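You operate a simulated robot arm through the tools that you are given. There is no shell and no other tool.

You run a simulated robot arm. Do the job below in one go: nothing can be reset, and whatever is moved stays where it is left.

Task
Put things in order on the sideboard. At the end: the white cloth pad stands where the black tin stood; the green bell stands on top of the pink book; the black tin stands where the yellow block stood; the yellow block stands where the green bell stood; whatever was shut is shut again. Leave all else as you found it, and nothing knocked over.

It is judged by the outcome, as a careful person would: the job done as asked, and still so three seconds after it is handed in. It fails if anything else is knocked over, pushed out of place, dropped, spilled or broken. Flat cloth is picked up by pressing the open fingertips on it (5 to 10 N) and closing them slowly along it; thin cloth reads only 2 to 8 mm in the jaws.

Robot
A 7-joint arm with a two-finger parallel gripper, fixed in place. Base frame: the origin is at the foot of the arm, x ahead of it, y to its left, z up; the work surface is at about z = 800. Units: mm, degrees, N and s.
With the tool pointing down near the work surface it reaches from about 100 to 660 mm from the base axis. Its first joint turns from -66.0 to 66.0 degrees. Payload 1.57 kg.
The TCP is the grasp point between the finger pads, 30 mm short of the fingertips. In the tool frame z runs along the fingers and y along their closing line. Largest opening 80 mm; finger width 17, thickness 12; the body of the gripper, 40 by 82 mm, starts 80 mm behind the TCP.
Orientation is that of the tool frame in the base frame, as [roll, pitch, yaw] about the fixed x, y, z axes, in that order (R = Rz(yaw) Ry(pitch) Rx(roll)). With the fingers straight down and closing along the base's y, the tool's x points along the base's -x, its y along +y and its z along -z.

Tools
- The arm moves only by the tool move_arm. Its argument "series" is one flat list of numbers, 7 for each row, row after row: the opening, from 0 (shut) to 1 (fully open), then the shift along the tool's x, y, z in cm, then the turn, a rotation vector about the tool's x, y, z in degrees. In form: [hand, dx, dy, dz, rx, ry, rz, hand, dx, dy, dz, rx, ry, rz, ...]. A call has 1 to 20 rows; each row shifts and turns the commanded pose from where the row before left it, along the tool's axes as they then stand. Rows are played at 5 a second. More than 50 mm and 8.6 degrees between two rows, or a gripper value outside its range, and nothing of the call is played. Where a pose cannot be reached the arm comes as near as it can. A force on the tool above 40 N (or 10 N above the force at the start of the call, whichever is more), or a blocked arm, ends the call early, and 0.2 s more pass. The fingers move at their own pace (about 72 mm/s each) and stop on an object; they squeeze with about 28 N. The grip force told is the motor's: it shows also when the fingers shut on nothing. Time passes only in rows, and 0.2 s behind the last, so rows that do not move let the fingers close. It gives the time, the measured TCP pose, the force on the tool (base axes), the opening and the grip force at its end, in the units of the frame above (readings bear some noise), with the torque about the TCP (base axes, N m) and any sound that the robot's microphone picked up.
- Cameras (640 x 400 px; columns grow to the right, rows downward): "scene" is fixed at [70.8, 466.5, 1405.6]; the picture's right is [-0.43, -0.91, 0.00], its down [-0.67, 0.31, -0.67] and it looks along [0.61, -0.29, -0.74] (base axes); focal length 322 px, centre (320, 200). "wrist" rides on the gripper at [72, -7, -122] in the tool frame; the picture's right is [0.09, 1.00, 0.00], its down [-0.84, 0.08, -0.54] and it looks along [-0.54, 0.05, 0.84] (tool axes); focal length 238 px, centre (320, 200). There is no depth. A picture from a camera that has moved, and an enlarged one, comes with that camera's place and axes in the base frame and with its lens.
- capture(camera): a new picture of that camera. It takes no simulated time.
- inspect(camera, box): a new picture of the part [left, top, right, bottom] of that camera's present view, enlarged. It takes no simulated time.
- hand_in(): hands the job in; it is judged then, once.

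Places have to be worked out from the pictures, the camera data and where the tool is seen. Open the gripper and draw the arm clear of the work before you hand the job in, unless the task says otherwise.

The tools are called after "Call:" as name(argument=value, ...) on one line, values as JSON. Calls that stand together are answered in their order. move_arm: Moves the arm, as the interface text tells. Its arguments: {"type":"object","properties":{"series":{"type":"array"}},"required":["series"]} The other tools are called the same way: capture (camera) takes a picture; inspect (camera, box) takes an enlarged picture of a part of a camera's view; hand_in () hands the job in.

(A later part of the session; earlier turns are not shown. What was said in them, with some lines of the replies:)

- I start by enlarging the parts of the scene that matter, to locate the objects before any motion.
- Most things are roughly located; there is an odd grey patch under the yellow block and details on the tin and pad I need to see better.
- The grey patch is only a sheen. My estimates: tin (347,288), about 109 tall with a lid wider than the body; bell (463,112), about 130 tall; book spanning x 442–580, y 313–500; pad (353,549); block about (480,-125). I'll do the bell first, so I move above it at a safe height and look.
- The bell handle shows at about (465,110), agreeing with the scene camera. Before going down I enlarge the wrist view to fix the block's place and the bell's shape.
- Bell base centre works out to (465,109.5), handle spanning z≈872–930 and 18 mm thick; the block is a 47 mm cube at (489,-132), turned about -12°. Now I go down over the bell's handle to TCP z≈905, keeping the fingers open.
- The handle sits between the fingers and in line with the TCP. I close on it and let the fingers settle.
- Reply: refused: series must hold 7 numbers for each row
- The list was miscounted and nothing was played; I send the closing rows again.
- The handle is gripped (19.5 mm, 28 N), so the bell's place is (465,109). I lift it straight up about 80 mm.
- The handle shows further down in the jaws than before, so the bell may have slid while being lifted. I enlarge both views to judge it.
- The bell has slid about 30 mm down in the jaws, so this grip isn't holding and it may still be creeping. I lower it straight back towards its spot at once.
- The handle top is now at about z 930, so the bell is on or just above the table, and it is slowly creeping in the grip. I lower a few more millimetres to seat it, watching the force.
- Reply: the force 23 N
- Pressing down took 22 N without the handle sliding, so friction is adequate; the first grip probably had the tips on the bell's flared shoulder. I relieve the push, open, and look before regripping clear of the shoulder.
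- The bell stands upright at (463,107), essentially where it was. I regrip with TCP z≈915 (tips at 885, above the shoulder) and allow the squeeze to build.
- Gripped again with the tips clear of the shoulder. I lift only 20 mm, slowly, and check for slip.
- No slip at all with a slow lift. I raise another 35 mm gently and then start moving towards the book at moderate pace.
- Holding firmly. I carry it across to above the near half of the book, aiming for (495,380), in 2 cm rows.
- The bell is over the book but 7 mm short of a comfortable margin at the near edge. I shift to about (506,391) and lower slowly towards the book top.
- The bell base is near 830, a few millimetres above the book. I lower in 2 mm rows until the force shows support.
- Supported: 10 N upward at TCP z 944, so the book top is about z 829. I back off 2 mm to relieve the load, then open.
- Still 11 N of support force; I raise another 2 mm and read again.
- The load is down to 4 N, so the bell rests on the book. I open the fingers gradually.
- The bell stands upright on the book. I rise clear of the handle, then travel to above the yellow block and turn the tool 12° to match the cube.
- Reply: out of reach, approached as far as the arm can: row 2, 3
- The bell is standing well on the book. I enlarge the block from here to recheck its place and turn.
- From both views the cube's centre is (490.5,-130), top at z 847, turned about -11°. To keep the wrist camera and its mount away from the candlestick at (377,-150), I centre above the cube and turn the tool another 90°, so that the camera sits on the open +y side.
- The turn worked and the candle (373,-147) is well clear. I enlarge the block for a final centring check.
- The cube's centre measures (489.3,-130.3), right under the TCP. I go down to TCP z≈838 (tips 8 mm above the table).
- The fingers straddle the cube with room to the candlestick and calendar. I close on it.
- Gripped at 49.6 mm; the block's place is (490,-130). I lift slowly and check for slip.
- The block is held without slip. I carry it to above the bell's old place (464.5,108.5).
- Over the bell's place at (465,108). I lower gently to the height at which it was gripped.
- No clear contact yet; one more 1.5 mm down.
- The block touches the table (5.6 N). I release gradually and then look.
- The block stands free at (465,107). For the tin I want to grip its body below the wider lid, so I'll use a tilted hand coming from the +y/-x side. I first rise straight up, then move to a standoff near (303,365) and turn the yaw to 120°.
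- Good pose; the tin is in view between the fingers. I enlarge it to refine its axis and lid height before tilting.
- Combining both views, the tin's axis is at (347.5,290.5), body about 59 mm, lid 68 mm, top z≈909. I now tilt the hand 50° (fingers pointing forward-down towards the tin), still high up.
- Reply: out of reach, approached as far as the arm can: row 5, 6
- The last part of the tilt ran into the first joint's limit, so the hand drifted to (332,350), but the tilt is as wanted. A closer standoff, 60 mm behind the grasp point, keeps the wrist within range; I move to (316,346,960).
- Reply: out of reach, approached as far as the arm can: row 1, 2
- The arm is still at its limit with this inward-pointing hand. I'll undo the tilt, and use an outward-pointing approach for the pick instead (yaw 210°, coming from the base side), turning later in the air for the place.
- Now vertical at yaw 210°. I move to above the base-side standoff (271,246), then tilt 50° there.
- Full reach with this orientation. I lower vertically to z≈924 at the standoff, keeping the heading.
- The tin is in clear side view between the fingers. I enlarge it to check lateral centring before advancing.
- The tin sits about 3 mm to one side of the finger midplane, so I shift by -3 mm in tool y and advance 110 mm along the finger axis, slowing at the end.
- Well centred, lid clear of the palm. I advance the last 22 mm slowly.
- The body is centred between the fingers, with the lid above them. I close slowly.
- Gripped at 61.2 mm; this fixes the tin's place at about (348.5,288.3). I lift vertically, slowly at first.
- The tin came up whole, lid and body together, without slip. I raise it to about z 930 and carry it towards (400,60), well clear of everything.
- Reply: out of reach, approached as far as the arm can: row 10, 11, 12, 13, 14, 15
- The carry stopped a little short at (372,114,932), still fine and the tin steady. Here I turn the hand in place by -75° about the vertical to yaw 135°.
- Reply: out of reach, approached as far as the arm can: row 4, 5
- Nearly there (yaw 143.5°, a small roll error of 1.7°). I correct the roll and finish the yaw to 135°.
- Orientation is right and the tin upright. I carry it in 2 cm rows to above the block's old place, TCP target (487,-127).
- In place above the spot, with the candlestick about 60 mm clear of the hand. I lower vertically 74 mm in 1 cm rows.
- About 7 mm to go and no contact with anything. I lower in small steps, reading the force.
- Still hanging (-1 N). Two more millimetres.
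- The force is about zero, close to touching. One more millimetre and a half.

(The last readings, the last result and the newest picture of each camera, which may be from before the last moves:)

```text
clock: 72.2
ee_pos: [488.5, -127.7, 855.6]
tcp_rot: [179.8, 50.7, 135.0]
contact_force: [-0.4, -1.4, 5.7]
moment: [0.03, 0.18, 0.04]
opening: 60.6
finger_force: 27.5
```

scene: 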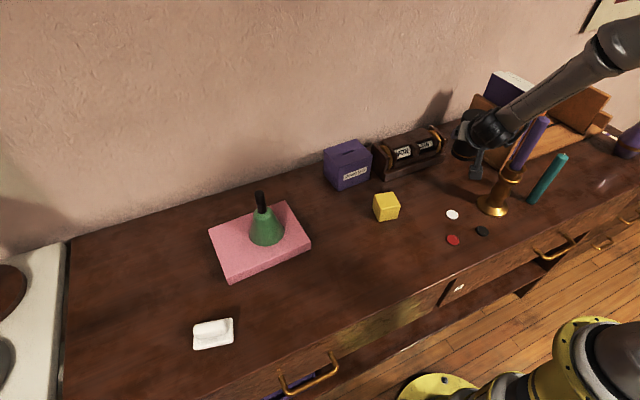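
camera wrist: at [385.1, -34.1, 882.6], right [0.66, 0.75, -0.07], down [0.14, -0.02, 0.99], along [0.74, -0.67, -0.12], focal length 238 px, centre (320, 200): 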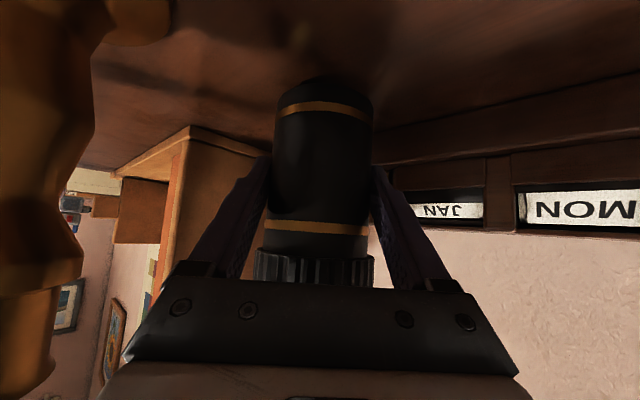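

The tin is on the table (5.7 N). I open gently to about 68 mm only.

Call:
move_arm(series=[0.78, 0, 0, 0, 0, 0, 0, 0.8, 0, 0, 0, 0, 0, 0, 0.83, 0, 0, 0, 0, 0, 0, 0.86, 0, 0, 0, 0, 0, 0, 0.86, 0, 0, 0, 0, 0, 0])

Call:
capture(camera="wrist")

Call:
inspect(camera="scene", box=[400, 60, 600, 240])

```text
clock: 73.4
ee_pos: [487.6, -127.5, 853.0]
tcp_rot: [-179.9, 50.6, 135.1]
contact_force: [0.8, 0.1, -0.1]
moment: [0.01, 0.05, -0.01]
opening: 68.7
finger_force: 0.0
```

```text
taken
camera wrist: at [385.4, -33.3, 874.2], right [0.66, 0.75, -0.07], down [0.13, -0.02, 0.99], along [0.74, -0.67, -0.12], focal length 238 px, centre (320, 200)
```

wrist: 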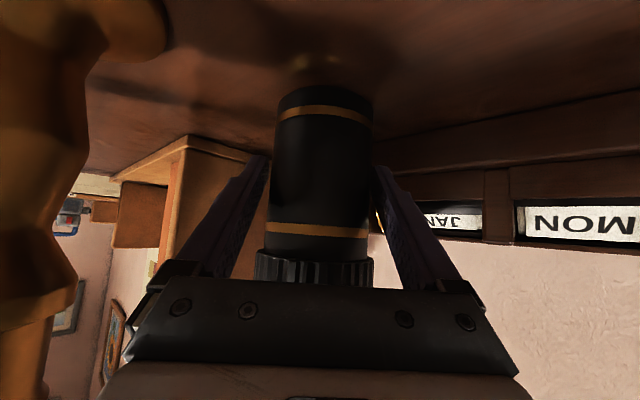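

```text
2.22 times, centred on (500, 150) of scene
camera zoom: at [70.8, 466.5, 1405.6], right [-0.43, -0.91, 0.0], down [-0.67, 0.31, -0.67], along [0.61, -0.29, -0.74], focal length 715 px, centre (-80, 311)
```

zoom: 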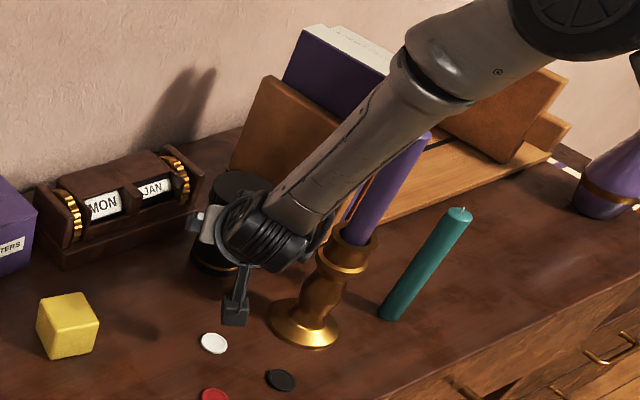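

The tin stands free. I withdraw back along the finger axis, 110 mm, without changing heading.

Call:
move_arm(series=[0.86, 0, 0, -0.6, 0, 0, 0, 0.86, 0, 0, -1.4, 0, 0, 0, 0.86, 0, 0, -2.2, 0, 0, 0, 0.86, 0, 0, -2.5, 0, 0, 0, 0.86, 0, 0, -2.5, 0, 0, 0, 0.86, 0, 0, -2.5, 0, 0, 0, 0.86, 0, 0, -2.5, 0, 0, 0, 0.86, 0, 0, 0, 0, 0, 0])

Call:
capture(camera="wrist")

Call:
capture(camera="scene")

```text
clock: 75.2
ee_pos: [411.0, -51.0, 943.0]
tcp_rot: [-179.8, 50.6, 135.0]
contact_force: [-0.3, 0.5, -0.5]
moment: [0.01, 0.02, 0.01]
opening: 68.7
finger_force: 0.0
```

```text
taken
camera wrist: at [307.8, 43.9, 963.9], right [0.66, 0.75, -0.07], down [0.14, -0.02, 0.99], along [0.74, -0.67, -0.12], focal length 238 px, centre (320, 200)
```

wrist: 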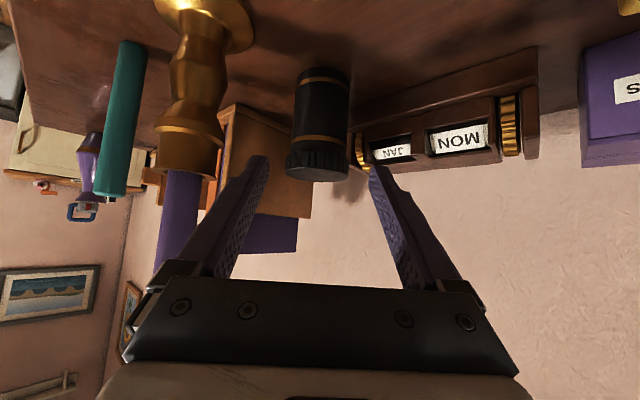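

```text
taken
```

scene: 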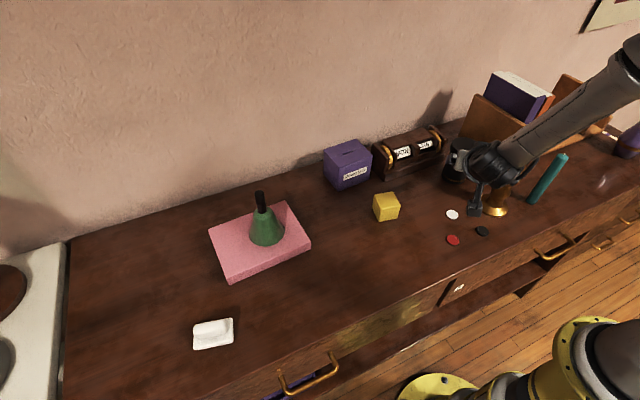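

The tin stands upright in the block's old place and nothing else moved. I bring the hand upright and raise it.

Call:
move_arm(series=[0.9, -0.9, 0, -1.5, 0, 0, 0, 1, -2.3, 0, -1.9, 0, 0, 0, 1, 0, 0, 0, 0, 8.4, 0, 1, 0, 0, 0, 0, 8.4, 0, 1, 0, 0, 0, 0, 8.4, 0, 1, 0, 0, 0, 0, 8.4, 0, 1, 0, 0, 0, 0, 8.4, 0, 1, 0, 0, 0, 0, 8.4, 0, 1, 0, 0, 0, 0, 0, 0])

Call:
capture(camera="wrist")

Call:
capture(camera="scene")

```text
clock: 77.2
ee_pos: [404.1, -46.1, 981.3]
tcp_rot: [-179.9, 14.4, 135.0]
contact_force: [-0.6, -0.4, 0.4]
moment: [0.0, -0.01, -0.03]
opening: 80.2
finger_force: 0.0
out of reach, approached as far as the arm can: row 7, 8
```

```text
taken
camera wrist: at [328.8, 20.0, 1080.3], right [0.64, 0.77, -0.03], down [0.53, -0.42, 0.73], along [0.55, -0.48, -0.68], focal length 238 px, centre (320, 200)
```

wrist: 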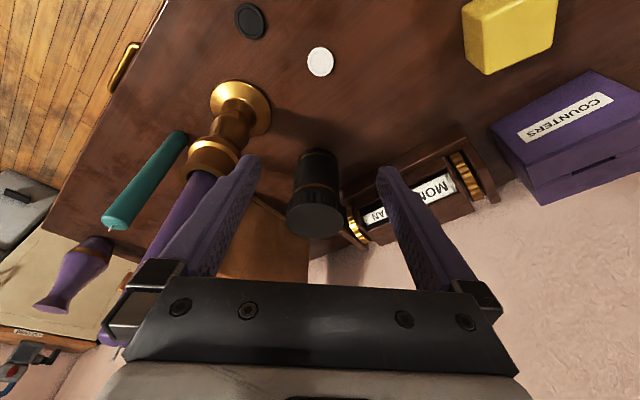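

```text
taken
```

scene: 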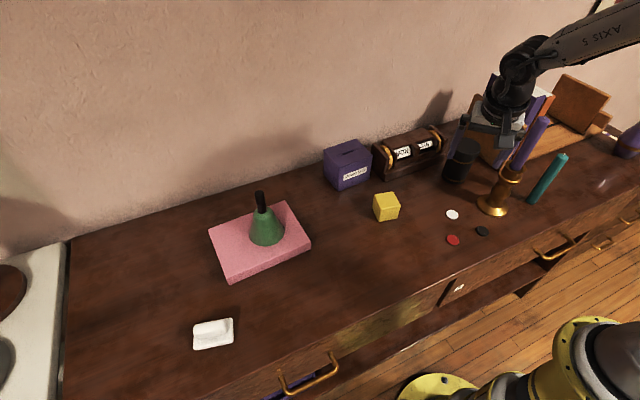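

The un-tilt stopped at 14° because of reach. I move away from the candle towards +y and finish straightening there.

Call:
move_arm(series=[1, 3.17, 2.12, -1.85, 0, 0, 0, 1, 3.17, 2.12, -1.85, 0, 0, 0, 1, 0, 0, 0, 0, 7.2, 0, 1, 0, 0, 0, 0, 7.2, 0, 1, 0, 0, 0, 0, 0, 0])

Call:
capture(camera="scene")

```text
clock: 78.4
ee_pos: [384.1, 34.8, 1001.7]
tcp_rot: [-179.9, 14.4, 135.0]
contact_force: [0.1, -0.3, -0.2]
moment: [0.0, 0.02, 0.0]
opening: 80.1
finger_force: 0.1
out of reach, approached as far as the arm can: row 3, 4
```

```text
taken
```

scene: 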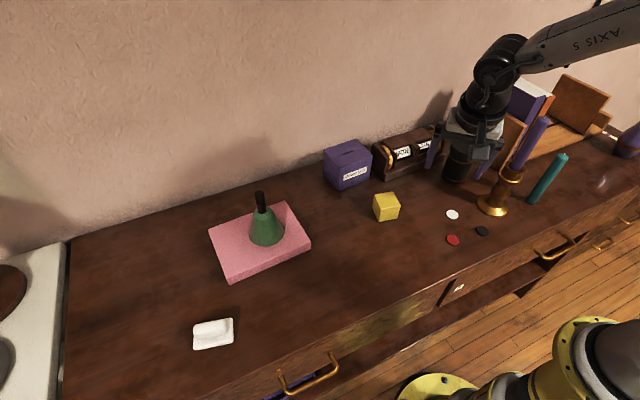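

A joint limit blocks the last of the tilt in this arm configuration. I turn the yaw back towards 180° about the vertical, then try straightening again.

Call:
move_arm(series=[1, 0, 0, 0, -1.99, 0, -7.75, 1, 0, 0, 0, -1.99, 0, -7.75, 1, 0, 0, 0, -1.99, 0, -7.75, 1, 0, 0, 0, -1.99, 0, -7.75, 1, 0, 0, 0, -1.99, 0, -7.75, 1, 0, 0, 0, 0, 7.2, 0, 1, 0, 0, 0, 0, 7.2, 0, 1, 0, 0, 0, 0, 0, 0])

Call:
capture(camera="scene")

```text
clock: 80.2
ee_pos: [346.7, 33.1, 898.7]
tcp_rot: [-179.8, 14.4, 175.1]
contact_force: [0.2, 0.4, -0.5]
moment: [0.04, -0.01, -0.01]
opening: 79.8
finger_force: 0.0
out of reach, approached as far as the arm can: row 2, 3, 4, 5, 6, 7
```

```text
taken
```

scene: 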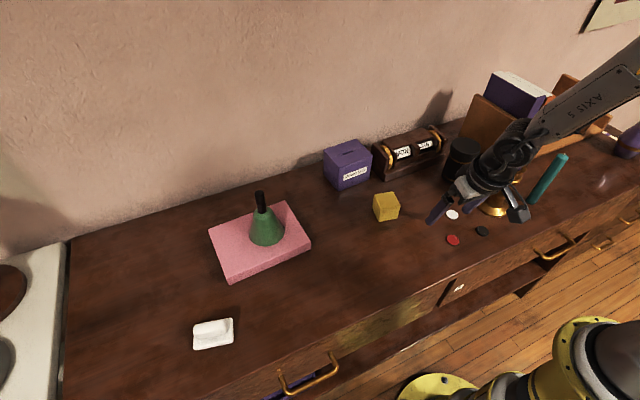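

The arm has folded into a flipped wrist configuration (it wound the other way while turning with the tin), so I must unwind: tilt back to 50°, turn to yaw 210°, then straighten there. First the tilt, in place.

Call:
move_arm(series=[1, 0, 0, 0, 0, -8, 0, 1, 0, 0, 0, 0, -8, 0, 1, 0, 0, 0, 0, -8, 0, 1, 0, 0, 0, 0, -8, 0])

Call:
capture(camera="scene")

```text
clock: 81.2
ee_pos: [350.6, 23.8, 902.2]
tcp_rot: [-177.0, 37.7, 175.9]
contact_force: [-0.2, 0.3, -0.4]
moment: [0.02, -0.02, 0.0]
opening: 79.9
finger_force: 0.0
out of reach, approached as far as the arm can: row 1, 2
```

```text
taken
```

scene: 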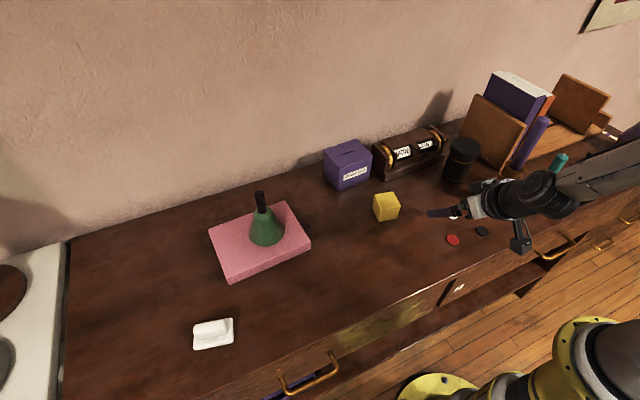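

It unfolded part of the way (pitch 38°). I continue to about 50° and straighten the small roll.

Call:
move_arm(series=[1, 0, 0, 0, -3, 0, 0, 1, 0, 0, 0, 0, -6, 0, 1, 0, 0, 0, 0, -6, 0, 1, 0, 0, 0, 0, 0, 0])

Call:
capture(camera="wrist")

```text
clock: 82.2
ee_pos: [349.2, 24.0, 902.3]
tcp_rot: [-179.9, 49.4, 176.0]
contact_force: [-0.5, -0.2, -0.2]
moment: [-0.02, -0.01, 0.01]
opening: 80.1
finger_force: 0.0
```

```text
taken
camera wrist: at [209.9, 26.9, 924.3], right [0.01, 1.0, -0.07], down [0.14, 0.07, 0.99], along [0.99, -0.02, -0.13], focal length 238 px, centre (320, 200)
```

wrist: 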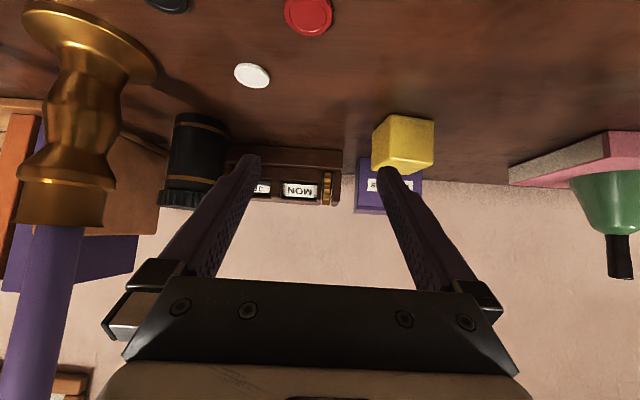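

Full control again at 49° tilt. I turn the yaw by +34° about the vertical to 210°.

Call:
move_arm(series=[1, 0, 0, 0, -6.08, 0, -5.2, 1, 0, 0, 0, -6.08, 0, -5.2, 1, 0, 0, 0, -6.08, 0, -5.2, 1, 0, 0, 0, -6.08, 0, -5.2, 1, 0, 0, 0, 0, 0, 0])

Call:
capture(camera="scene")

```text
clock: 83.4
ee_pos: [353.2, 22.4, 902.5]
tcp_rot: [-179.1, 50.5, -156.4]
contact_force: [0.0, 0.7, -0.1]
moment: [-0.01, 0.03, 0.0]
opening: 80.2
finger_force: 0.1
out of reach, approached as far as the arm can: row 2
```

```text
taken
```

scene: 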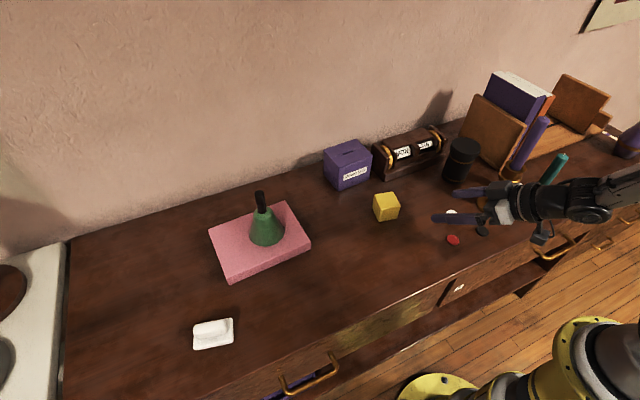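

Passed through. Now a test: raise a little and straighten by 16°, checking that the arm follows.

Call:
move_arm(series=[1, -2.3, 0, -1.9, 0, 0, 0, 1, -2.3, 0, -1.9, 0, 0, 0, 1, 0, 0, 0, 0, 8, 0, 1, 0, 0, 0, 0, 8, 0, 1, 0, 0, 0, 0, 0, 0])

```text
clock: 84.6
ee_pos: [350.8, 23.3, 963.6]
tcp_rot: [-179.1, 34.3, -156.7]
contact_force: [-0.6, 0.5, -0.1]
moment: [-0.02, -0.05, 0.04]
opening: 80.2
finger_force: 0.1
```

It follows cleanly. I finish straightening the hand (34° more), still well above everything.

Call:
move_arm(series=[1, 0, 0, 0, 0, 8, 0, 1, 0, 0, 0, 0, 8, 0, 1, 0, 0, 0, 0, 8, 0, 1, 0, 0, 0, 0, 8, 0, 1, 0, 0, 0, -0.9, 2.3, 0, 1, 0, 0, -3, 0, 0, 0, 1, 0, 0, 0, 0, 0, 0])

Call:
capture(camera="scene")

Call:
capture(camera="wrist")

```text
clock: 86.2
ee_pos: [332.7, 24.7, 932.0]
tcp_rot: [178.3, 12.2, -156.6]
contact_force: [-0.5, 0.4, -0.1]
moment: [0.01, -0.01, -0.04]
opening: 79.9
finger_force: 0.0
out of reach, approached as far as the arm can: row 2, 3, 4, 5, 6
```

```text
taken
```

scene: 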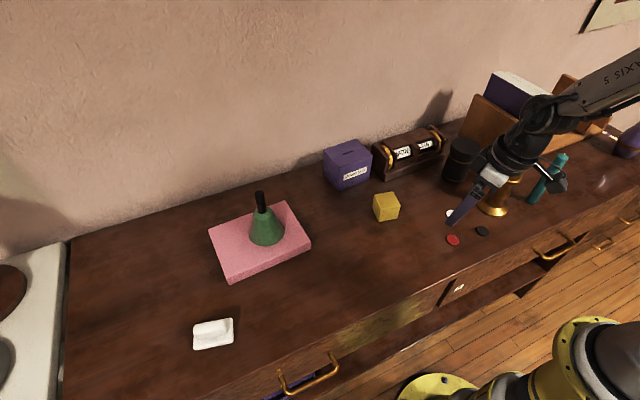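

```text
taken
camera wrist: at [250.0, -23.0, 1035.2], right [-0.48, 0.87, 0.01], down [0.62, 0.34, 0.71], along [0.62, 0.35, -0.71], focal length 238 px, centre (320, 200)
```

wrist: 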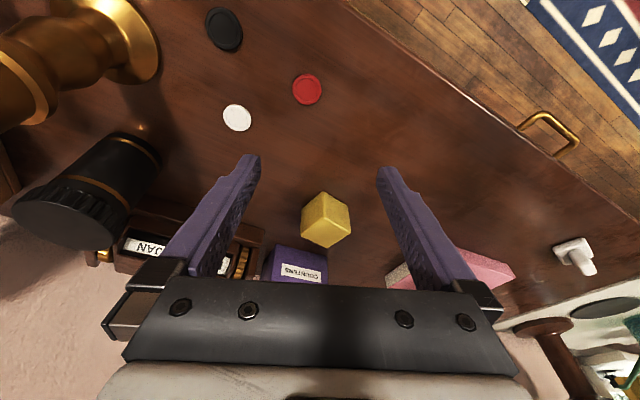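

The arm's elbow has swung into an awkward posture against a joint limit. To free it I'll reach outward and up to the middle of the workspace, in cautious steps, starting with a rise.

Call:
move_arm(series=[1, -0.6, 0, -2.9, 0, 0, 0, 1, -0.6, 0, -2.9, 0, 0, 0, 1, 0, 0, 0, 0, 0, 0])

Call:
capture(camera="scene")

```text
clock: 87.0
ee_pos: [322.2, 21.6, 938.0]
tcp_rot: [178.2, 12.3, -156.5]
contact_force: [0.3, 0.0, 0.1]
moment: [-0.01, 0.03, 0.02]
opening: 79.9
finger_force: 0.0
out of reach, approached as far as the arm can: row 1, 2
```

```text
taken
```

scene: 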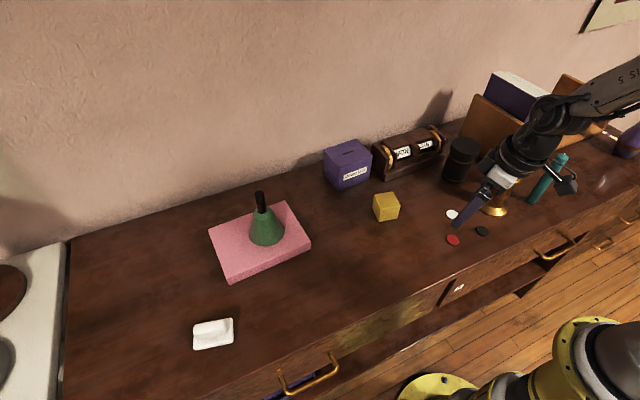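

I now understand it: the wrist bent through its straight position while turning and is in the mirrored bend, blocked near vertical. The cure is to tilt up again, align the hand exactly with the arm's plane, and straighten in that plane. First tilt back to about 55°.

Call:
move_arm(series=[1, 0, 0, 0, 0, -8, 0, 1, 0, 0, 0, 0, -8, 0, 1, 0, 0, 0, 0, -8, 0, 1, 0, 0, 0, 0, -8, 0, 1, 0, 0, 0, 0, -8, 0, 1, 0, 0, 0, 0, 0, 0])

Call:
capture(camera="scene")

```text
clock: 88.4
ee_pos: [322.3, 23.3, 937.8]
tcp_rot: [177.6, 52.2, -158.1]
contact_force: [-0.2, 0.2, -0.2]
moment: [0.0, 0.02, 0.01]
opening: 80.1
finger_force: 0.0
```

```text
taken
```

scene: 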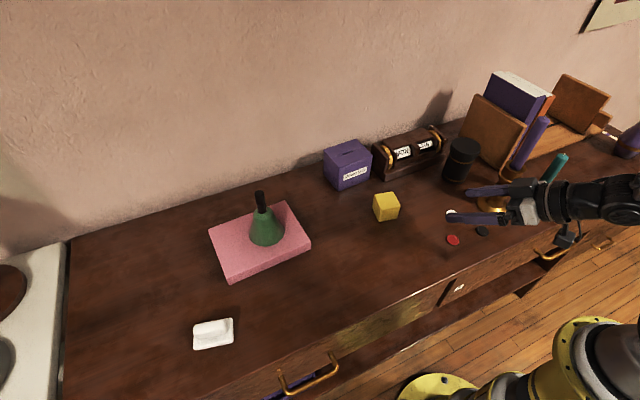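

Good. I fix the roll, tilt a further 10°, and turn the yaw to 184° so the hand points exactly along the arm's own plane.

Call:
move_arm(series=[1, 0, 0, 0, 2.4, 0, 0, 1, 0, 0, 0, 0, -5, 0, 1, 0, 0, 0, 0, -5, 0, 1, 0, 0, 0, 5.3, 0, 2.81, 1, 0, 0, 0, 5.3, 0, 2.81, 1, 0, 0, 0, 5.3, 0, 2.81, 1, 0, 0, 0, 0, 0, 0])

Call:
capture(camera="scene")

```text
clock: 90.0
ee_pos: [321.9, 23.9, 938.1]
tcp_rot: [179.8, 62.1, -176.3]
contact_force: [-0.6, -0.3, -0.7]
moment: [0.01, 0.05, -0.02]
opening: 79.8
finger_force: 0.0
```

```text
taken
```

scene: 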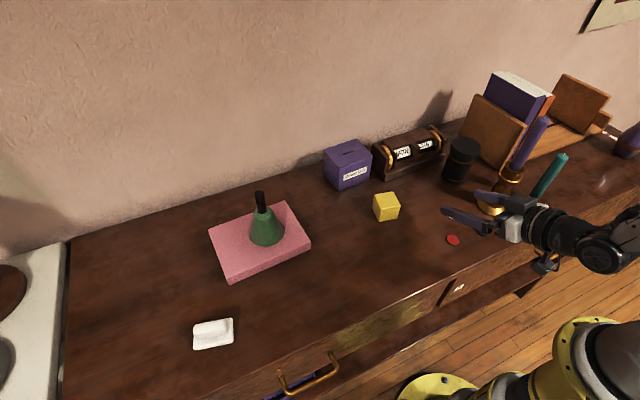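

Aligned (yaw 183.7°, TCP azimuth 4.2°). I straighten in this plane in large even steps.

Call:
move_arm(series=[1, 0, 0, 0, 0, 8.5, 0, 1, 0, 0, 0, 0, 8.5, 0, 1, 0, 0, 0, 0, 8.5, 0, 1, 0, 0, 0, 0, 8.5, 0, 1, 0, 0, 0, 0, 8.5, 0, 1, 0, 0, 0, 0, 0, 0])

Call:
capture(camera="scene")

```text
clock: 91.4
ee_pos: [321.2, 24.7, 937.5]
tcp_rot: [179.9, 19.4, -176.0]
contact_force: [-0.3, 0.0, -0.4]
moment: [-0.01, 0.01, -0.04]
opening: 80.0
finger_force: 0.2
```

```text
taken
```

scene: 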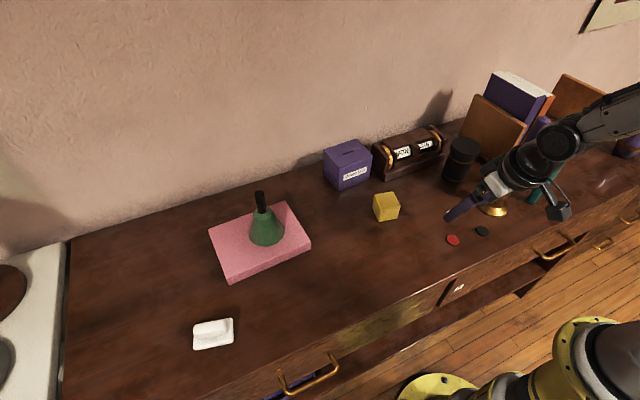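

It followed without any reach warning this time. I take the last 19° and rise.

Call:
move_arm(series=[1, 0, 0, 0, 0, 6.5, 0, 1, 0, 0, 0, 0, 6.5, 0, 1, 0, 0, 0, 0, 6.4, 0, 1, 0, 0, -3, 0, 0, 0, 1, 0, 0, -3, 0, 0, 0, 1, 0, 0, 0, 0, 0, 0])

Call:
capture(camera="scene")

```text
clock: 92.8
ee_pos: [322.1, 25.2, 999.3]
tcp_rot: [179.9, 0.1, -176.1]
contact_force: [-0.7, 1.0, -1.5]
moment: [0.02, 0.01, 0.01]
opening: 79.9
finger_force: 0.1
```

```text
taken
```

scene: 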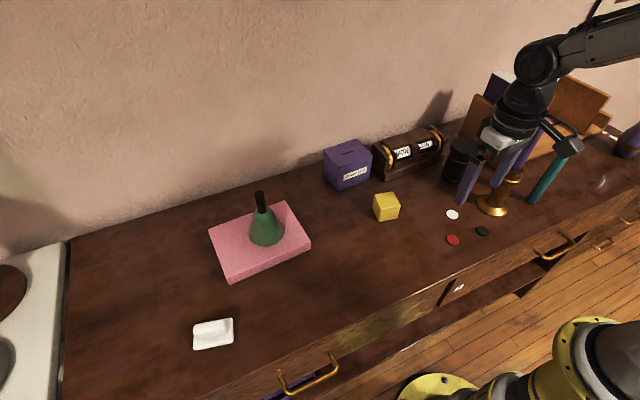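

The arm is back in its normal posture and the scene looks undisturbed. Now I go to the pad: travel to (310,470) at z 1000 and turn to yaw 254° so the fingers will close across the pad's ridge.

Call:
move_arm(series=[1, -0.18, 4.45, 0, 0, 0, 0, 1, -0.18, 4.45, 0, 0, 0, 0, 1, -0.18, 4.45, 0, 0, 0, 0, 1, -0.18, 4.45, 0, 0, 0, 0, 1, -0.18, 4.45, 0, 0, 0, 0, 1, -0.18, 4.45, 0, 0, 0, 0, 1, -0.18, 4.45, 0, 0, 0, 0, 1, -0.18, 4.45, 0, 0, 0, 0, 1, -0.18, 4.45, 0, 0, 0, 0, 1, -0.18, 4.45, 0, 0, 0, 0, 1, 0, 0, 0, 0, 0, -7.8, 1, 0, 0, 0, 0, 0, -7.8, 1, 0, 0, 0, 0, 0, -7.8, 1, 0, 0, 0, 0, 0, -7.8, 1, 0, 0, 0, 0, 0, -7.8, 1, 0, 0, 0, 0, 0, -7.8, 1, 0, 0, 0, 0, 0, -7.8, 1, 0, 0, 0, 0, 0, -7.8, 1, 0, 0, 0, 0, 0, -7.8, 1, 0, 0, 0, 0, 0, 0])

Call:
capture(camera="wrist")

Call:
capture(camera="scene")

```text
clock: 97.0
ee_pos: [309.2, 468.0, 998.8]
tcp_rot: [-179.9, 0.2, -105.8]
contact_force: [0.2, -0.1, -0.3]
moment: [0.01, 0.0, 0.0]
opening: 80.1
finger_force: 0.1
```

```text
taken
camera wrist: at [296.6, 396.6, 1119.0], right [-0.98, 0.18, 0.0], down [0.15, 0.83, 0.54], along [0.1, 0.53, -0.84], focal length 238 px, centre (320, 200)
```

wrist: 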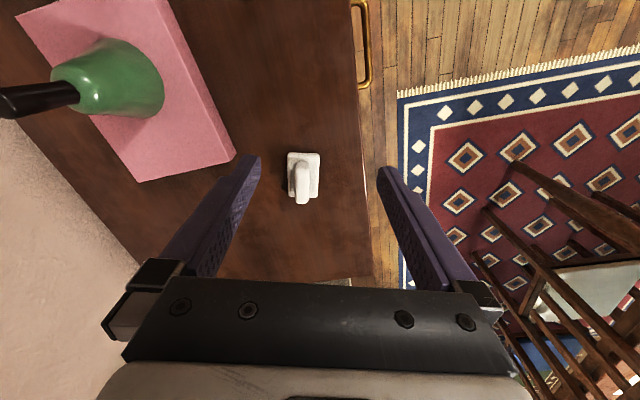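

```text
taken
```

scene: 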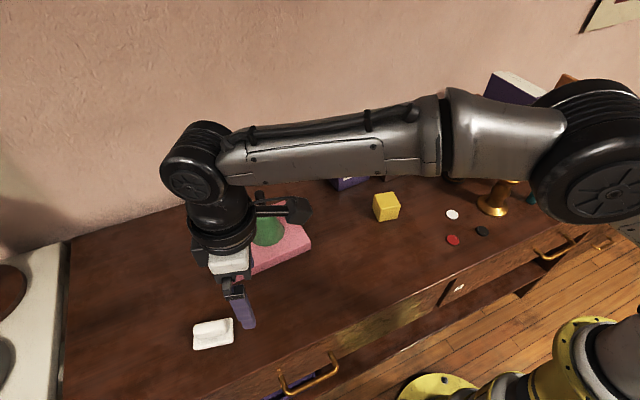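

The pad is in view between the fingers. I enlarge it to work out the ridge's position, width and turn.

Call:
inspect(camera="wrist", box=[260, 130, 350, 220])

Call:
inspect(camera="scene", box=[170, 260, 270, 370])

```text
4.44 times, centred on (305, 175) of wrist
camera zoom: at [296.6, 396.6, 1119.0], right [-0.98, 0.18, 0.0], down [0.15, 0.83, 0.54], along [0.1, 0.53, -0.84], focal length 1059 px, centre (387, 311)
```

zoom: 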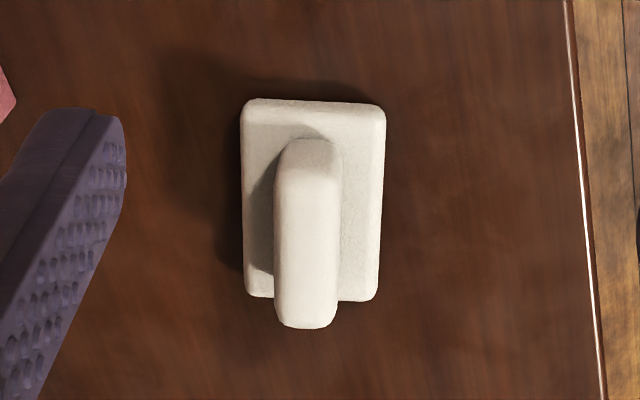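

```text
3.64 times, centred on (220, 315) of scene
camera zoom: at [70.8, 466.5, 1405.6], right [-0.43, -0.91, 0.0], down [-0.67, 0.31, -0.67], along [0.61, -0.29, -0.74], focal length 1170 px, centre (684, -218)
```

zoom: 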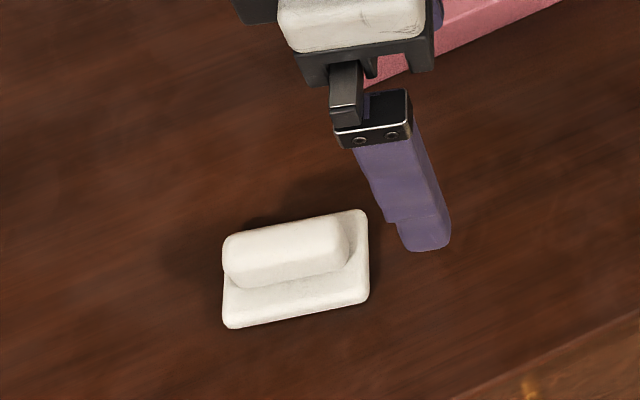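

The pad's slab is 71×45 mm centred at (350,548), turned about 12.7°, with a ridge about 21 mm wide whose top is near z 835. I align the yaw, and move above it to z≈909.

Call:
move_arm(series=[1, 0, 0, 0, 0, 0, -3, 1, -2.87, -0.74, 3, 0, 0, 0, 1, -2.87, -0.74, 3, 0, 0, 0, 1, -2.87, -0.74, 3, 0, 0, 0, 1, 0, 0, 0, 0, 0, 0])

Call:
capture(camera="wrist")

Call:
inspect(camera="scene", box=[150, 220, 290, 370])

```text
clock: 98.2
ee_pos: [349.8, 547.2, 908.5]
tcp_rot: [-179.9, 0.1, -102.9]
contact_force: [-0.2, 0.0, -0.1]
moment: [-0.04, 0.0, 0.01]
opening: 80.0
finger_force: 0.1
```

```text
taken
camera wrist: at [341.0, 475.5, 1029.7], right [-0.99, 0.13, 0.0], down [0.11, 0.83, 0.54], along [0.07, 0.54, -0.84], focal length 238 px, centre (320, 200)
```

wrist: 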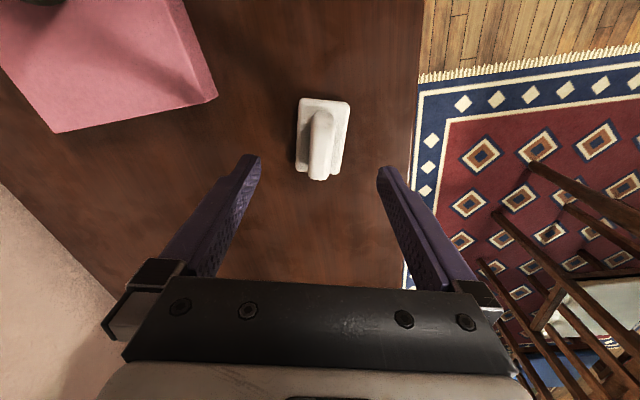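

```text
2.67 times, centred on (220, 295) of scene
camera zoom: at [70.8, 466.5, 1405.6], right [-0.43, -0.91, 0.0], down [-0.67, 0.31, -0.67], along [0.61, -0.29, -0.74], focal length 858 px, centre (587, -53)
```

zoom: 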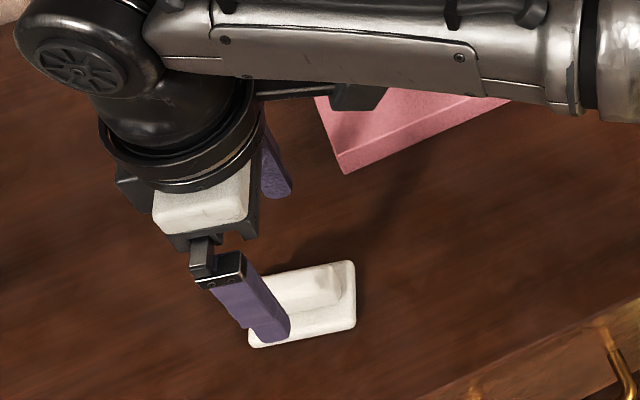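

Centred and aligned over the ridge. I lower to TCP z≈848 with the fingers partly closed (tips just above the slab).

Call:
move_arm(series=[0.9, 0, 0, 2, 0, 0, 0, 0.75, 0, 0, 2, 0, 0, 0, 0.6, 0, 0, 1.2, 0, 0, 0, 0.6, 0, 0, 0.8, 0, 0, 0, 0.6, 0, 0, 0, 0, 0, 0])

Call:
capture(camera="wrist")

Call:
inspect(camera="scene", box=[150, 240, 290, 370])

```text
clock: 99.4
ee_pos: [350.3, 546.3, 847.1]
tcp_rot: [-180.0, 0.2, -102.9]
contact_force: [0.0, -0.7, -0.1]
moment: [0.01, 0.0, -0.04]
opening: 48.0
finger_force: 0.1
```

```text
taken
camera wrist: at [340.9, 475.4, 968.1], right [-0.99, 0.13, 0.0], down [0.11, 0.83, 0.54], along [0.07, 0.54, -0.84], focal length 238 px, centre (320, 200)
```

wrist: 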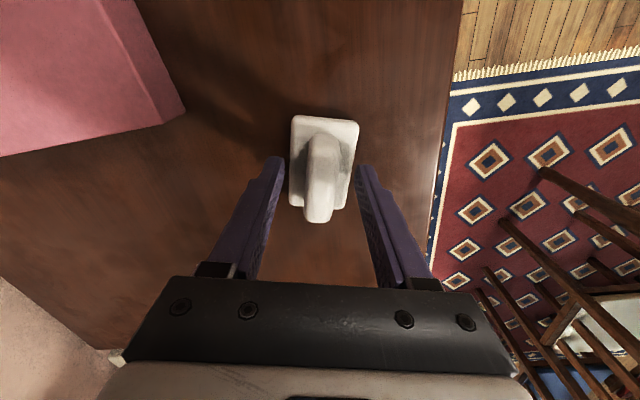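

```text
3.08 times, centred on (220, 305) of scene
camera zoom: at [70.8, 466.5, 1405.6], right [-0.43, -0.91, 0.0], down [-0.67, 0.31, -0.67], along [0.61, -0.29, -0.74], focal length 990 px, centre (628, -123)
```

zoom: 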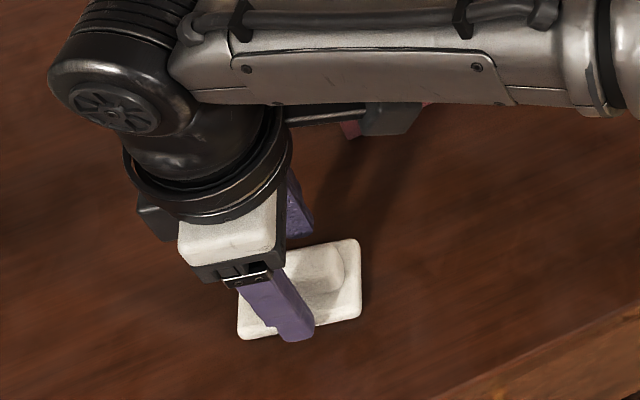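

The ridge lies between the fingers. I close slowly on it.

Call:
move_arm(series=[0.5, 0, 0, 0, 0, 0, 0, 0.4, 0, 0, 0, 0, 0, 0, 0.3, 0, 0, 0, 0, 0, 0, 0.2, 0, 0, 0, 0, 0, 0, 0.1, 0, 0, 0, 0, 0, 0, 0, 0, 0, 0, 0, 0, 0, 0, 0, 0, 0, 0, 0, 0])

Call:
capture(camera="wrist")

```text
clock: 101.0
ee_pos: [349.7, 547.0, 847.6]
tcp_rot: [-179.9, 0.1, -102.9]
contact_force: [-0.7, 0.5, 0.0]
moment: [0.01, 0.03, -0.02]
opening: 19.1
finger_force: 28.4
```

```text
taken
camera wrist: at [340.9, 475.4, 968.4], right [-0.99, 0.13, 0.0], down [0.11, 0.83, 0.54], along [0.07, 0.54, -0.84], focal length 238 px, centre (320, 200)
```

wrist: 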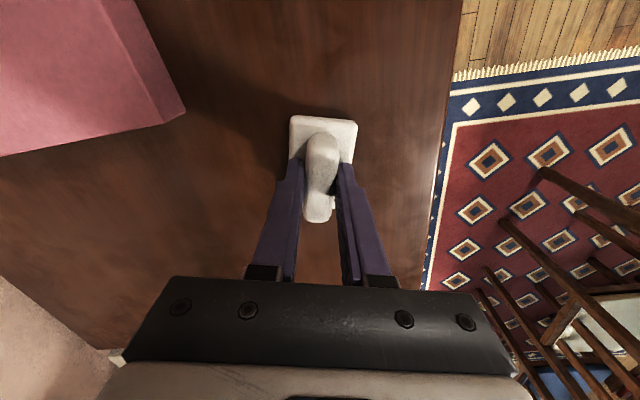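

Gripped firmly at 19 mm. I lift slowly 25 mm and check.

Call:
move_arm(series=[0, 0, 0, -0.4, 0, 0, 0, 0, 0, 0, -0.5, 0, 0, 0, 0, 0, 0, -0.5, 0, 0, 0, 0, 0, 0, -0.6, 0, 0, 0, 0, 0, 0, -0.5, 0, 0, 0])

Call:
capture(camera="wrist")

Call:
inspect(camera="scene", box=[150, 240, 290, 370])

```text
clock: 102.2
ee_pos: [349.9, 547.0, 872.8]
tcp_rot: [-179.9, 0.1, -102.9]
contact_force: [-0.1, 0.0, 0.2]
moment: [0.02, 0.01, 0.0]
opening: 19.0
finger_force: 28.1
```

```text
taken
camera wrist: at [341.2, 475.2, 993.0], right [-0.99, 0.13, 0.0], down [0.11, 0.83, 0.54], along [0.07, 0.54, -0.84], focal length 238 px, centre (320, 200)
```

wrist: 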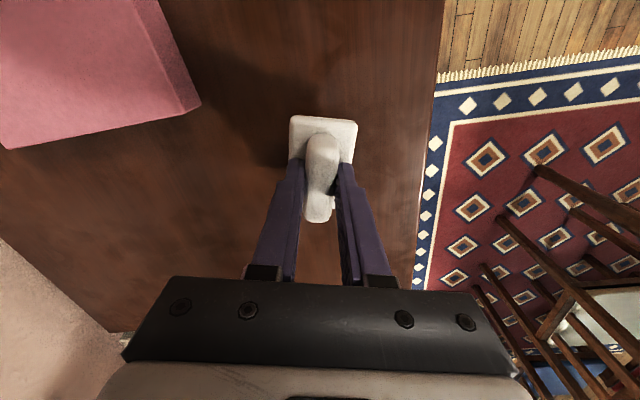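

```text
3.08 times, centred on (220, 305) of scene
camera zoom: at [70.9, 466.5, 1405.6], right [-0.43, -0.91, 0.0], down [-0.67, 0.31, -0.67], along [0.61, -0.29, -0.74], focal length 990 px, centre (628, -123)
```

zoom: 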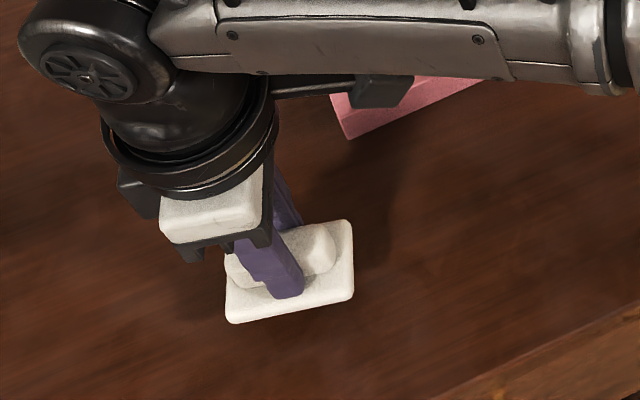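

The pad is up and level. I carry it in 2 cm rows to above the tin's old place (348.5,288.3).

Call:
move_arm(series=[0, 1.05, -0.235, 0, 0, 0, 0, 0, 2.1, -0.47, 0, 0, 0, 0, 0, 2.1, -0.47, 0, 0, 0, 0, 0, 2.1, -0.47, 0, 0, 0, 0, 0, 2.1, -0.47, 0, 0, 0, 0, 0, 2.1, -0.47, 0, 0, 0, 0, 0, 2.1, -0.47, 0, 0, 0, 0, 0, 2.1, -0.47, 0, 0, 0, 0, 0, 2.1, -0.47, 0, 0, 0, 0, 0, 2.1, -0.47, 0, 0, 0, 0, 0, 2.1, -0.47, 0, 0, 0, 0, 0, 2.1, -0.47, 0, 0, 0, 0, 0, 1.1, -0.245, 0, 0, 0, 0, 0, 0, 0, 0, 0, 0, 0])

Call:
capture(camera="wrist")

Call:
capture(camera="scene")

```text
clock: 105.2
ee_pos: [348.2, 288.9, 873.3]
tcp_rot: [-179.9, 0.1, -102.9]
contact_force: [-0.2, -0.2, -0.1]
moment: [0.01, -0.02, -0.02]
opening: 19.0
finger_force: 27.8
```

```text
taken
camera wrist: at [339.5, 217.5, 993.5], right [-0.99, 0.13, 0.0], down [0.11, 0.83, 0.54], along [0.07, 0.54, -0.84], focal length 238 px, centre (320, 200)
```

wrist: 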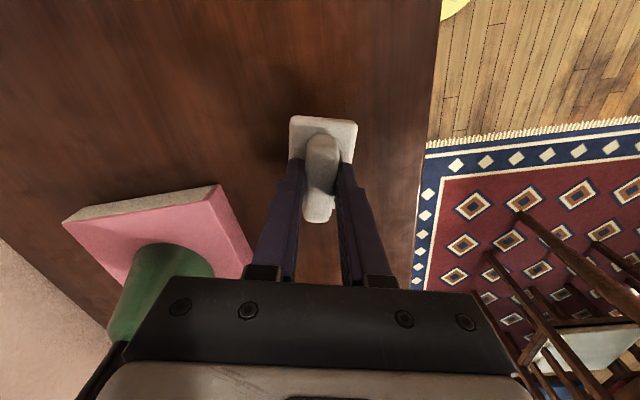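

```text
taken
```

scene: 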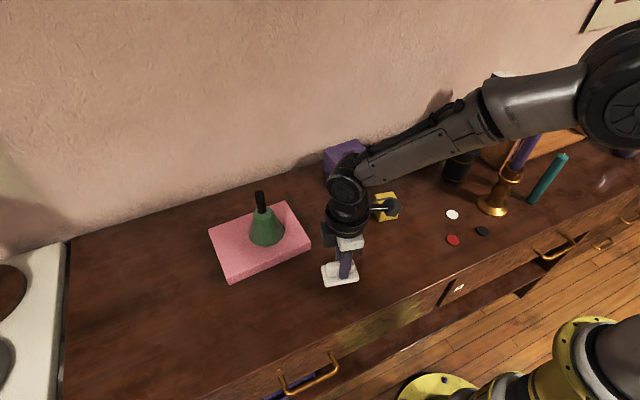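

The pad is over the tin's old place. I lower it gently to the height at which it was gripped.

Call:
move_arm(series=[0, 0, 0, 0.7, 0, 0, 0, 0, 0, 0, 0.7, 0, 0, 0, 0, 0, 0, 0.5, 0, 0, 0, 0, 0, 0, 0.3, 0, 0, 0, 0, 0, 0, 0.2, 0, 0, 0, 0, 0, 0, 0, 0, 0, 0])

```text
clock: 106.6
ee_pos: [348.9, 288.6, 848.1]
tcp_rot: [-179.9, 0.0, -102.9]
contact_force: [1.2, -0.8, -0.5]
moment: [0.03, 0.02, -0.01]
opening: 19.0
finger_force: 27.8
```

Not quite touching yet; 1.5 mm further.

Call:
move_arm(series=[0, 0, 0, 0.15, 0, 0, 0, 0, 0, 0, 0, 0, 0, 0])

```text
clock: 107.2
ee_pos: [348.0, 289.6, 847.8]
tcp_rot: [-179.8, 0.1, -102.9]
contact_force: [-4.4, -4.6, 12.4]
moment: [-0.17, 0.22, 0.02]
opening: 18.8
finger_force: 27.6
```

The pad is on the table (12 N). I ease back 1 mm and open gradually.

Call:
move_arm(series=[0, 0, 0, -0.1, 0, 0, 0, 0.24, 0, 0, 0, 0, 0, 0, 0.3, 0, 0, 0, 0, 0, 0, 0.4, 0, 0, 0, 0, 0, 0, 0.6, 0, 0, 0, 0, 0, 0, 0.7, 0, 0, 0, 0, 0, 0, 0.7, 0, 0, 0, 0, 0, 0])

Call:
capture(camera="wrist")

```text
clock: 108.8
ee_pos: [348.5, 289.4, 849.0]
tcp_rot: [-179.9, 0.1, -102.9]
contact_force: [0.4, 0.7, 0.4]
moment: [-0.04, -0.01, 0.01]
opening: 56.0
finger_force: 0.0
```

```text
taken
camera wrist: at [339.7, 217.2, 968.9], right [-0.99, 0.13, 0.0], down [0.11, 0.83, 0.54], along [0.07, 0.54, -0.84], focal length 238 px, centre (320, 200)
```

wrist: 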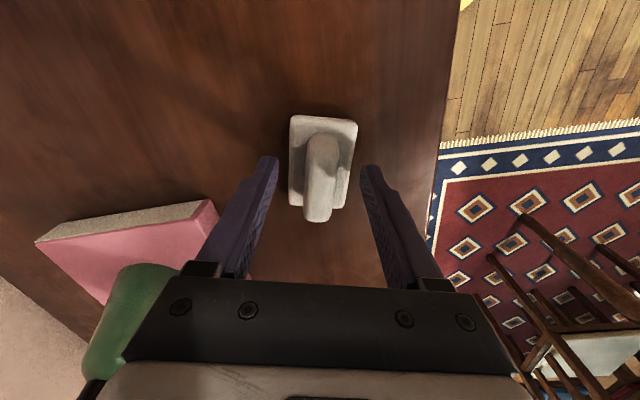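

The pad stands free in the tin's place. I rise straight up well clear of everything.

Call:
move_arm(series=[0.8, 0, 0, -2, 0, 0, 0, 0.9, 0, 0, -4, 0, 0, 0, 1, 0, 0, -4.5, 0, 0, 0, 1, 0, 0, -4.5, 0, 0, 0, 1, 0, 0, -4.5, 0, 0, 0, 1, 0, 0, -4, 0, 0, 0, 1, 0, 0, 0, 0, 0, 0])

Call:
capture(camera="scene")

Call:
capture(camera="wrist")

```text
clock: 110.4
ee_pos: [350.6, 290.7, 1084.1]
tcp_rot: [-179.9, 0.1, -102.8]
contact_force: [-1.2, 0.4, -0.5]
moment: [-0.02, 0.0, 0.03]
opening: 80.2
finger_force: 0.0
```

```text
taken
```

scene: 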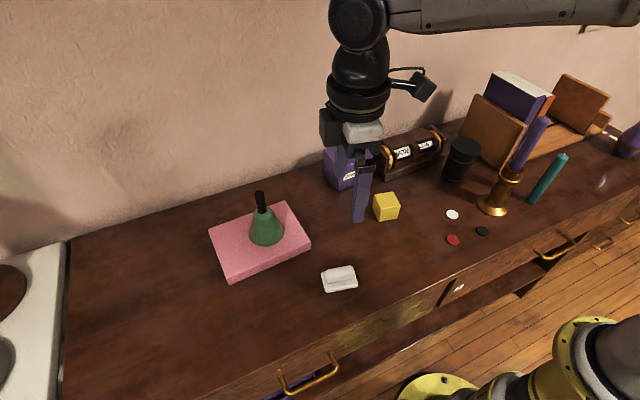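

```text
taken
camera wrist: at [341.3, 217.7, 1204.5], right [-0.99, 0.13, 0.0], down [0.11, 0.83, 0.54], along [0.07, 0.54, -0.84], focal length 238 px, centre (320, 200)
```

wrist: 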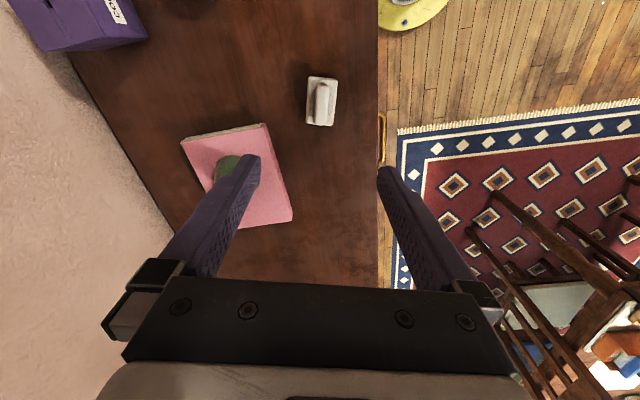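

All four pieces look placed. I enlarge the scene to compare with the start and verify the places.

Call:
inspect(camera="scene", box=[420, 60, 640, 260])

Call:
inspect(camera="scene", box=[200, 170, 440, 310])

Call:
inspect(camera="scene", box=[230, 260, 640, 400])

```text
2.00 times, centred on (530, 160) of scene
camera zoom: at [70.8, 466.5, 1405.6], right [-0.43, -0.91, 0.0], down [-0.67, 0.31, -0.67], along [0.61, -0.29, -0.74], focal length 643 px, centre (-100, 280)
```

zoom: 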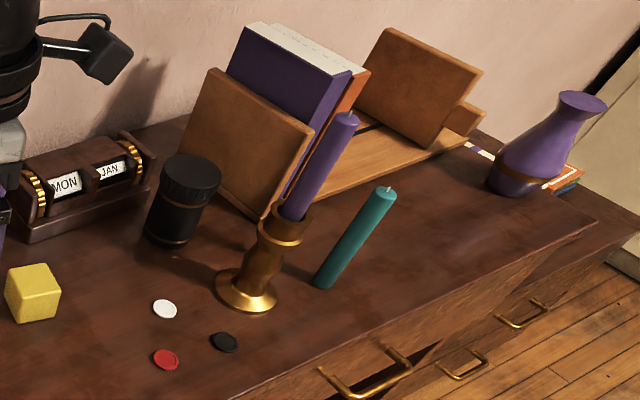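

```text
2.67 times, centred on (320, 240) of scene
camera zoom: at [70.8, 466.5, 1405.6], right [-0.43, -0.91, 0.0], down [-0.67, 0.31, -0.67], along [0.61, -0.29, -0.74], focal length 858 px, centre (320, 93)
```

zoom: 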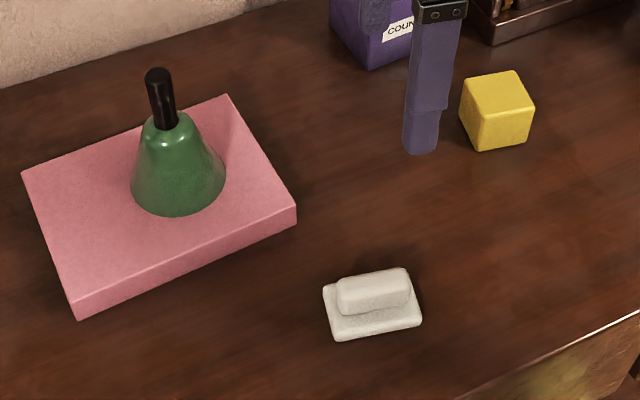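

```text
1.56 times, centred on (435, 330) of scene
camera zoom: at [70.8, 466.5, 1405.6], right [-0.43, -0.91, 0.0], down [-0.67, 0.31, -0.67], along [0.61, -0.29, -0.74], focal length 502 px, centre (140, -3)
```

zoom: 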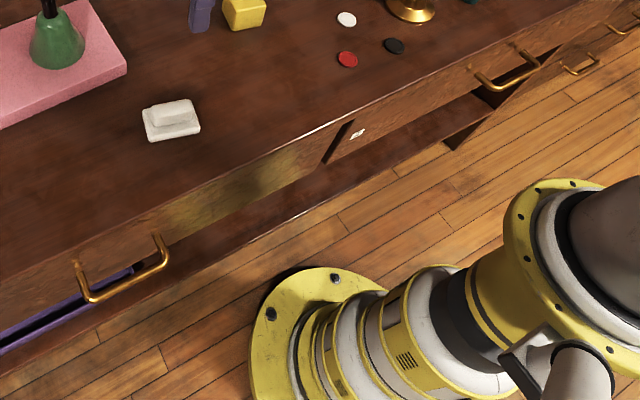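

Candles, coins, box, calendar, bookends and drawers all match the first pictures. I check the tin's position more exactly.

Call:
inspect(camera="scene", box=[430, 120, 500, 200])

Call:
inspect(camera="scene", box=[300, 250, 380, 310])

```text
5.00 times, centred on (465, 160) of scene
camera zoom: at [70.8, 466.5, 1405.6], right [-0.43, -0.91, 0.0], down [-0.67, 0.31, -0.67], along [0.61, -0.29, -0.74], focal length 1608 px, centre (-405, 400)
```

zoom: 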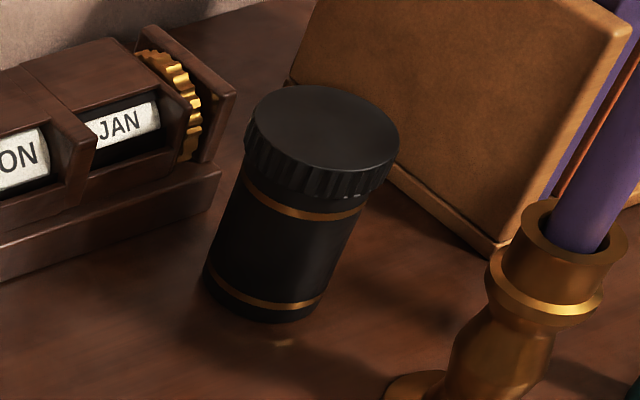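

```text
6.67 times, centred on (340, 280) of scene
camera zoom: at [70.8, 466.5, 1405.6], right [-0.43, -0.91, 0.0], down [-0.67, 0.31, -0.67], along [0.61, -0.29, -0.74], focal length 2144 px, centre (187, -333)
```

zoom: 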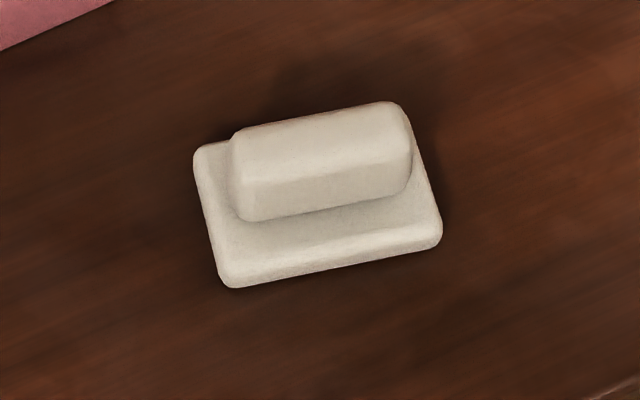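

Measured places: tin about (490,-131), pad about (348,289), block (465,107), bell upright on the book, all as wanted. I draw the open hand back to about the starting position and let things settle.

Call:
move_arm(series=[1, 2.1, 0.75, -1.5, 0, 0, 0, 1, 2.1, 0.75, -1.5, 0, 0, 0, 1, 0, 0, 0, 0, 0, 0, 1, 0, 0, 0, 0, 0, 0, 1, 0, 0, 0, 0, 0, 0])

Call:
capture(camera="scene")

```text
clock: 111.6
ee_pos: [324.5, 251.4, 1112.2]
tcp_rot: [-179.9, 0.1, -103.0]
contact_force: [-0.3, 0.3, -0.8]
moment: [0.03, 0.0, -0.01]
opening: 80.2
finger_force: 0.1
```

```text
taken
```

scene: 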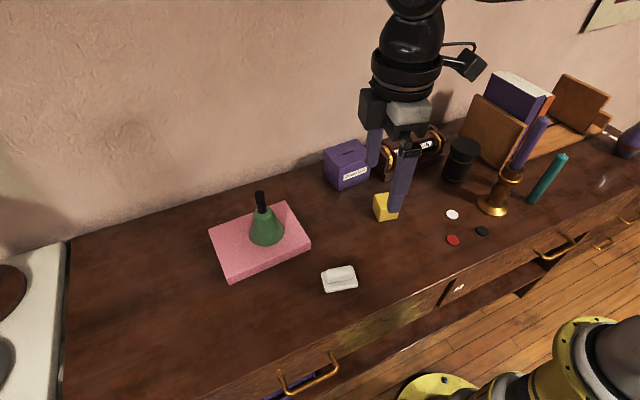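

Everything is in place and still, the gripper is open and clear of the work, so I hand the job in.

Call:
hand_in()

```text
The job is handed in.
```

The sideboard is in order and the job is handed in. All four pieces are where you asked:

- **Green bell:** it stands upright on the pink book, near the middle.
- **Yellow block:** it stands at (465, 107), where the bell stood.
- **Black tin:** it stands at about (490, -131), where the block stood, with its lid still on.
- **White cloth pad:** it stands at about (348, 289), where the tin stood.

In the last pictures, the candles, coins, counters box, calendar, bookends and drawers look as they did at the start. Nothing is knocked over. I opened no drawer or lid, so there was nothing to shut again.

- **Bell slipped once:** on the first lift it slid in the fingers. I set it back down in its place, gripped it again and lifted more slowly.
- **Arm against a joint limit:** after placing the tin, the arm's wrist got into a bad position. The empty hand drifted about 100 mm lower before I freed it, and it touched nothing.

The gripper is open and the arm is drawn back to about its starting position.
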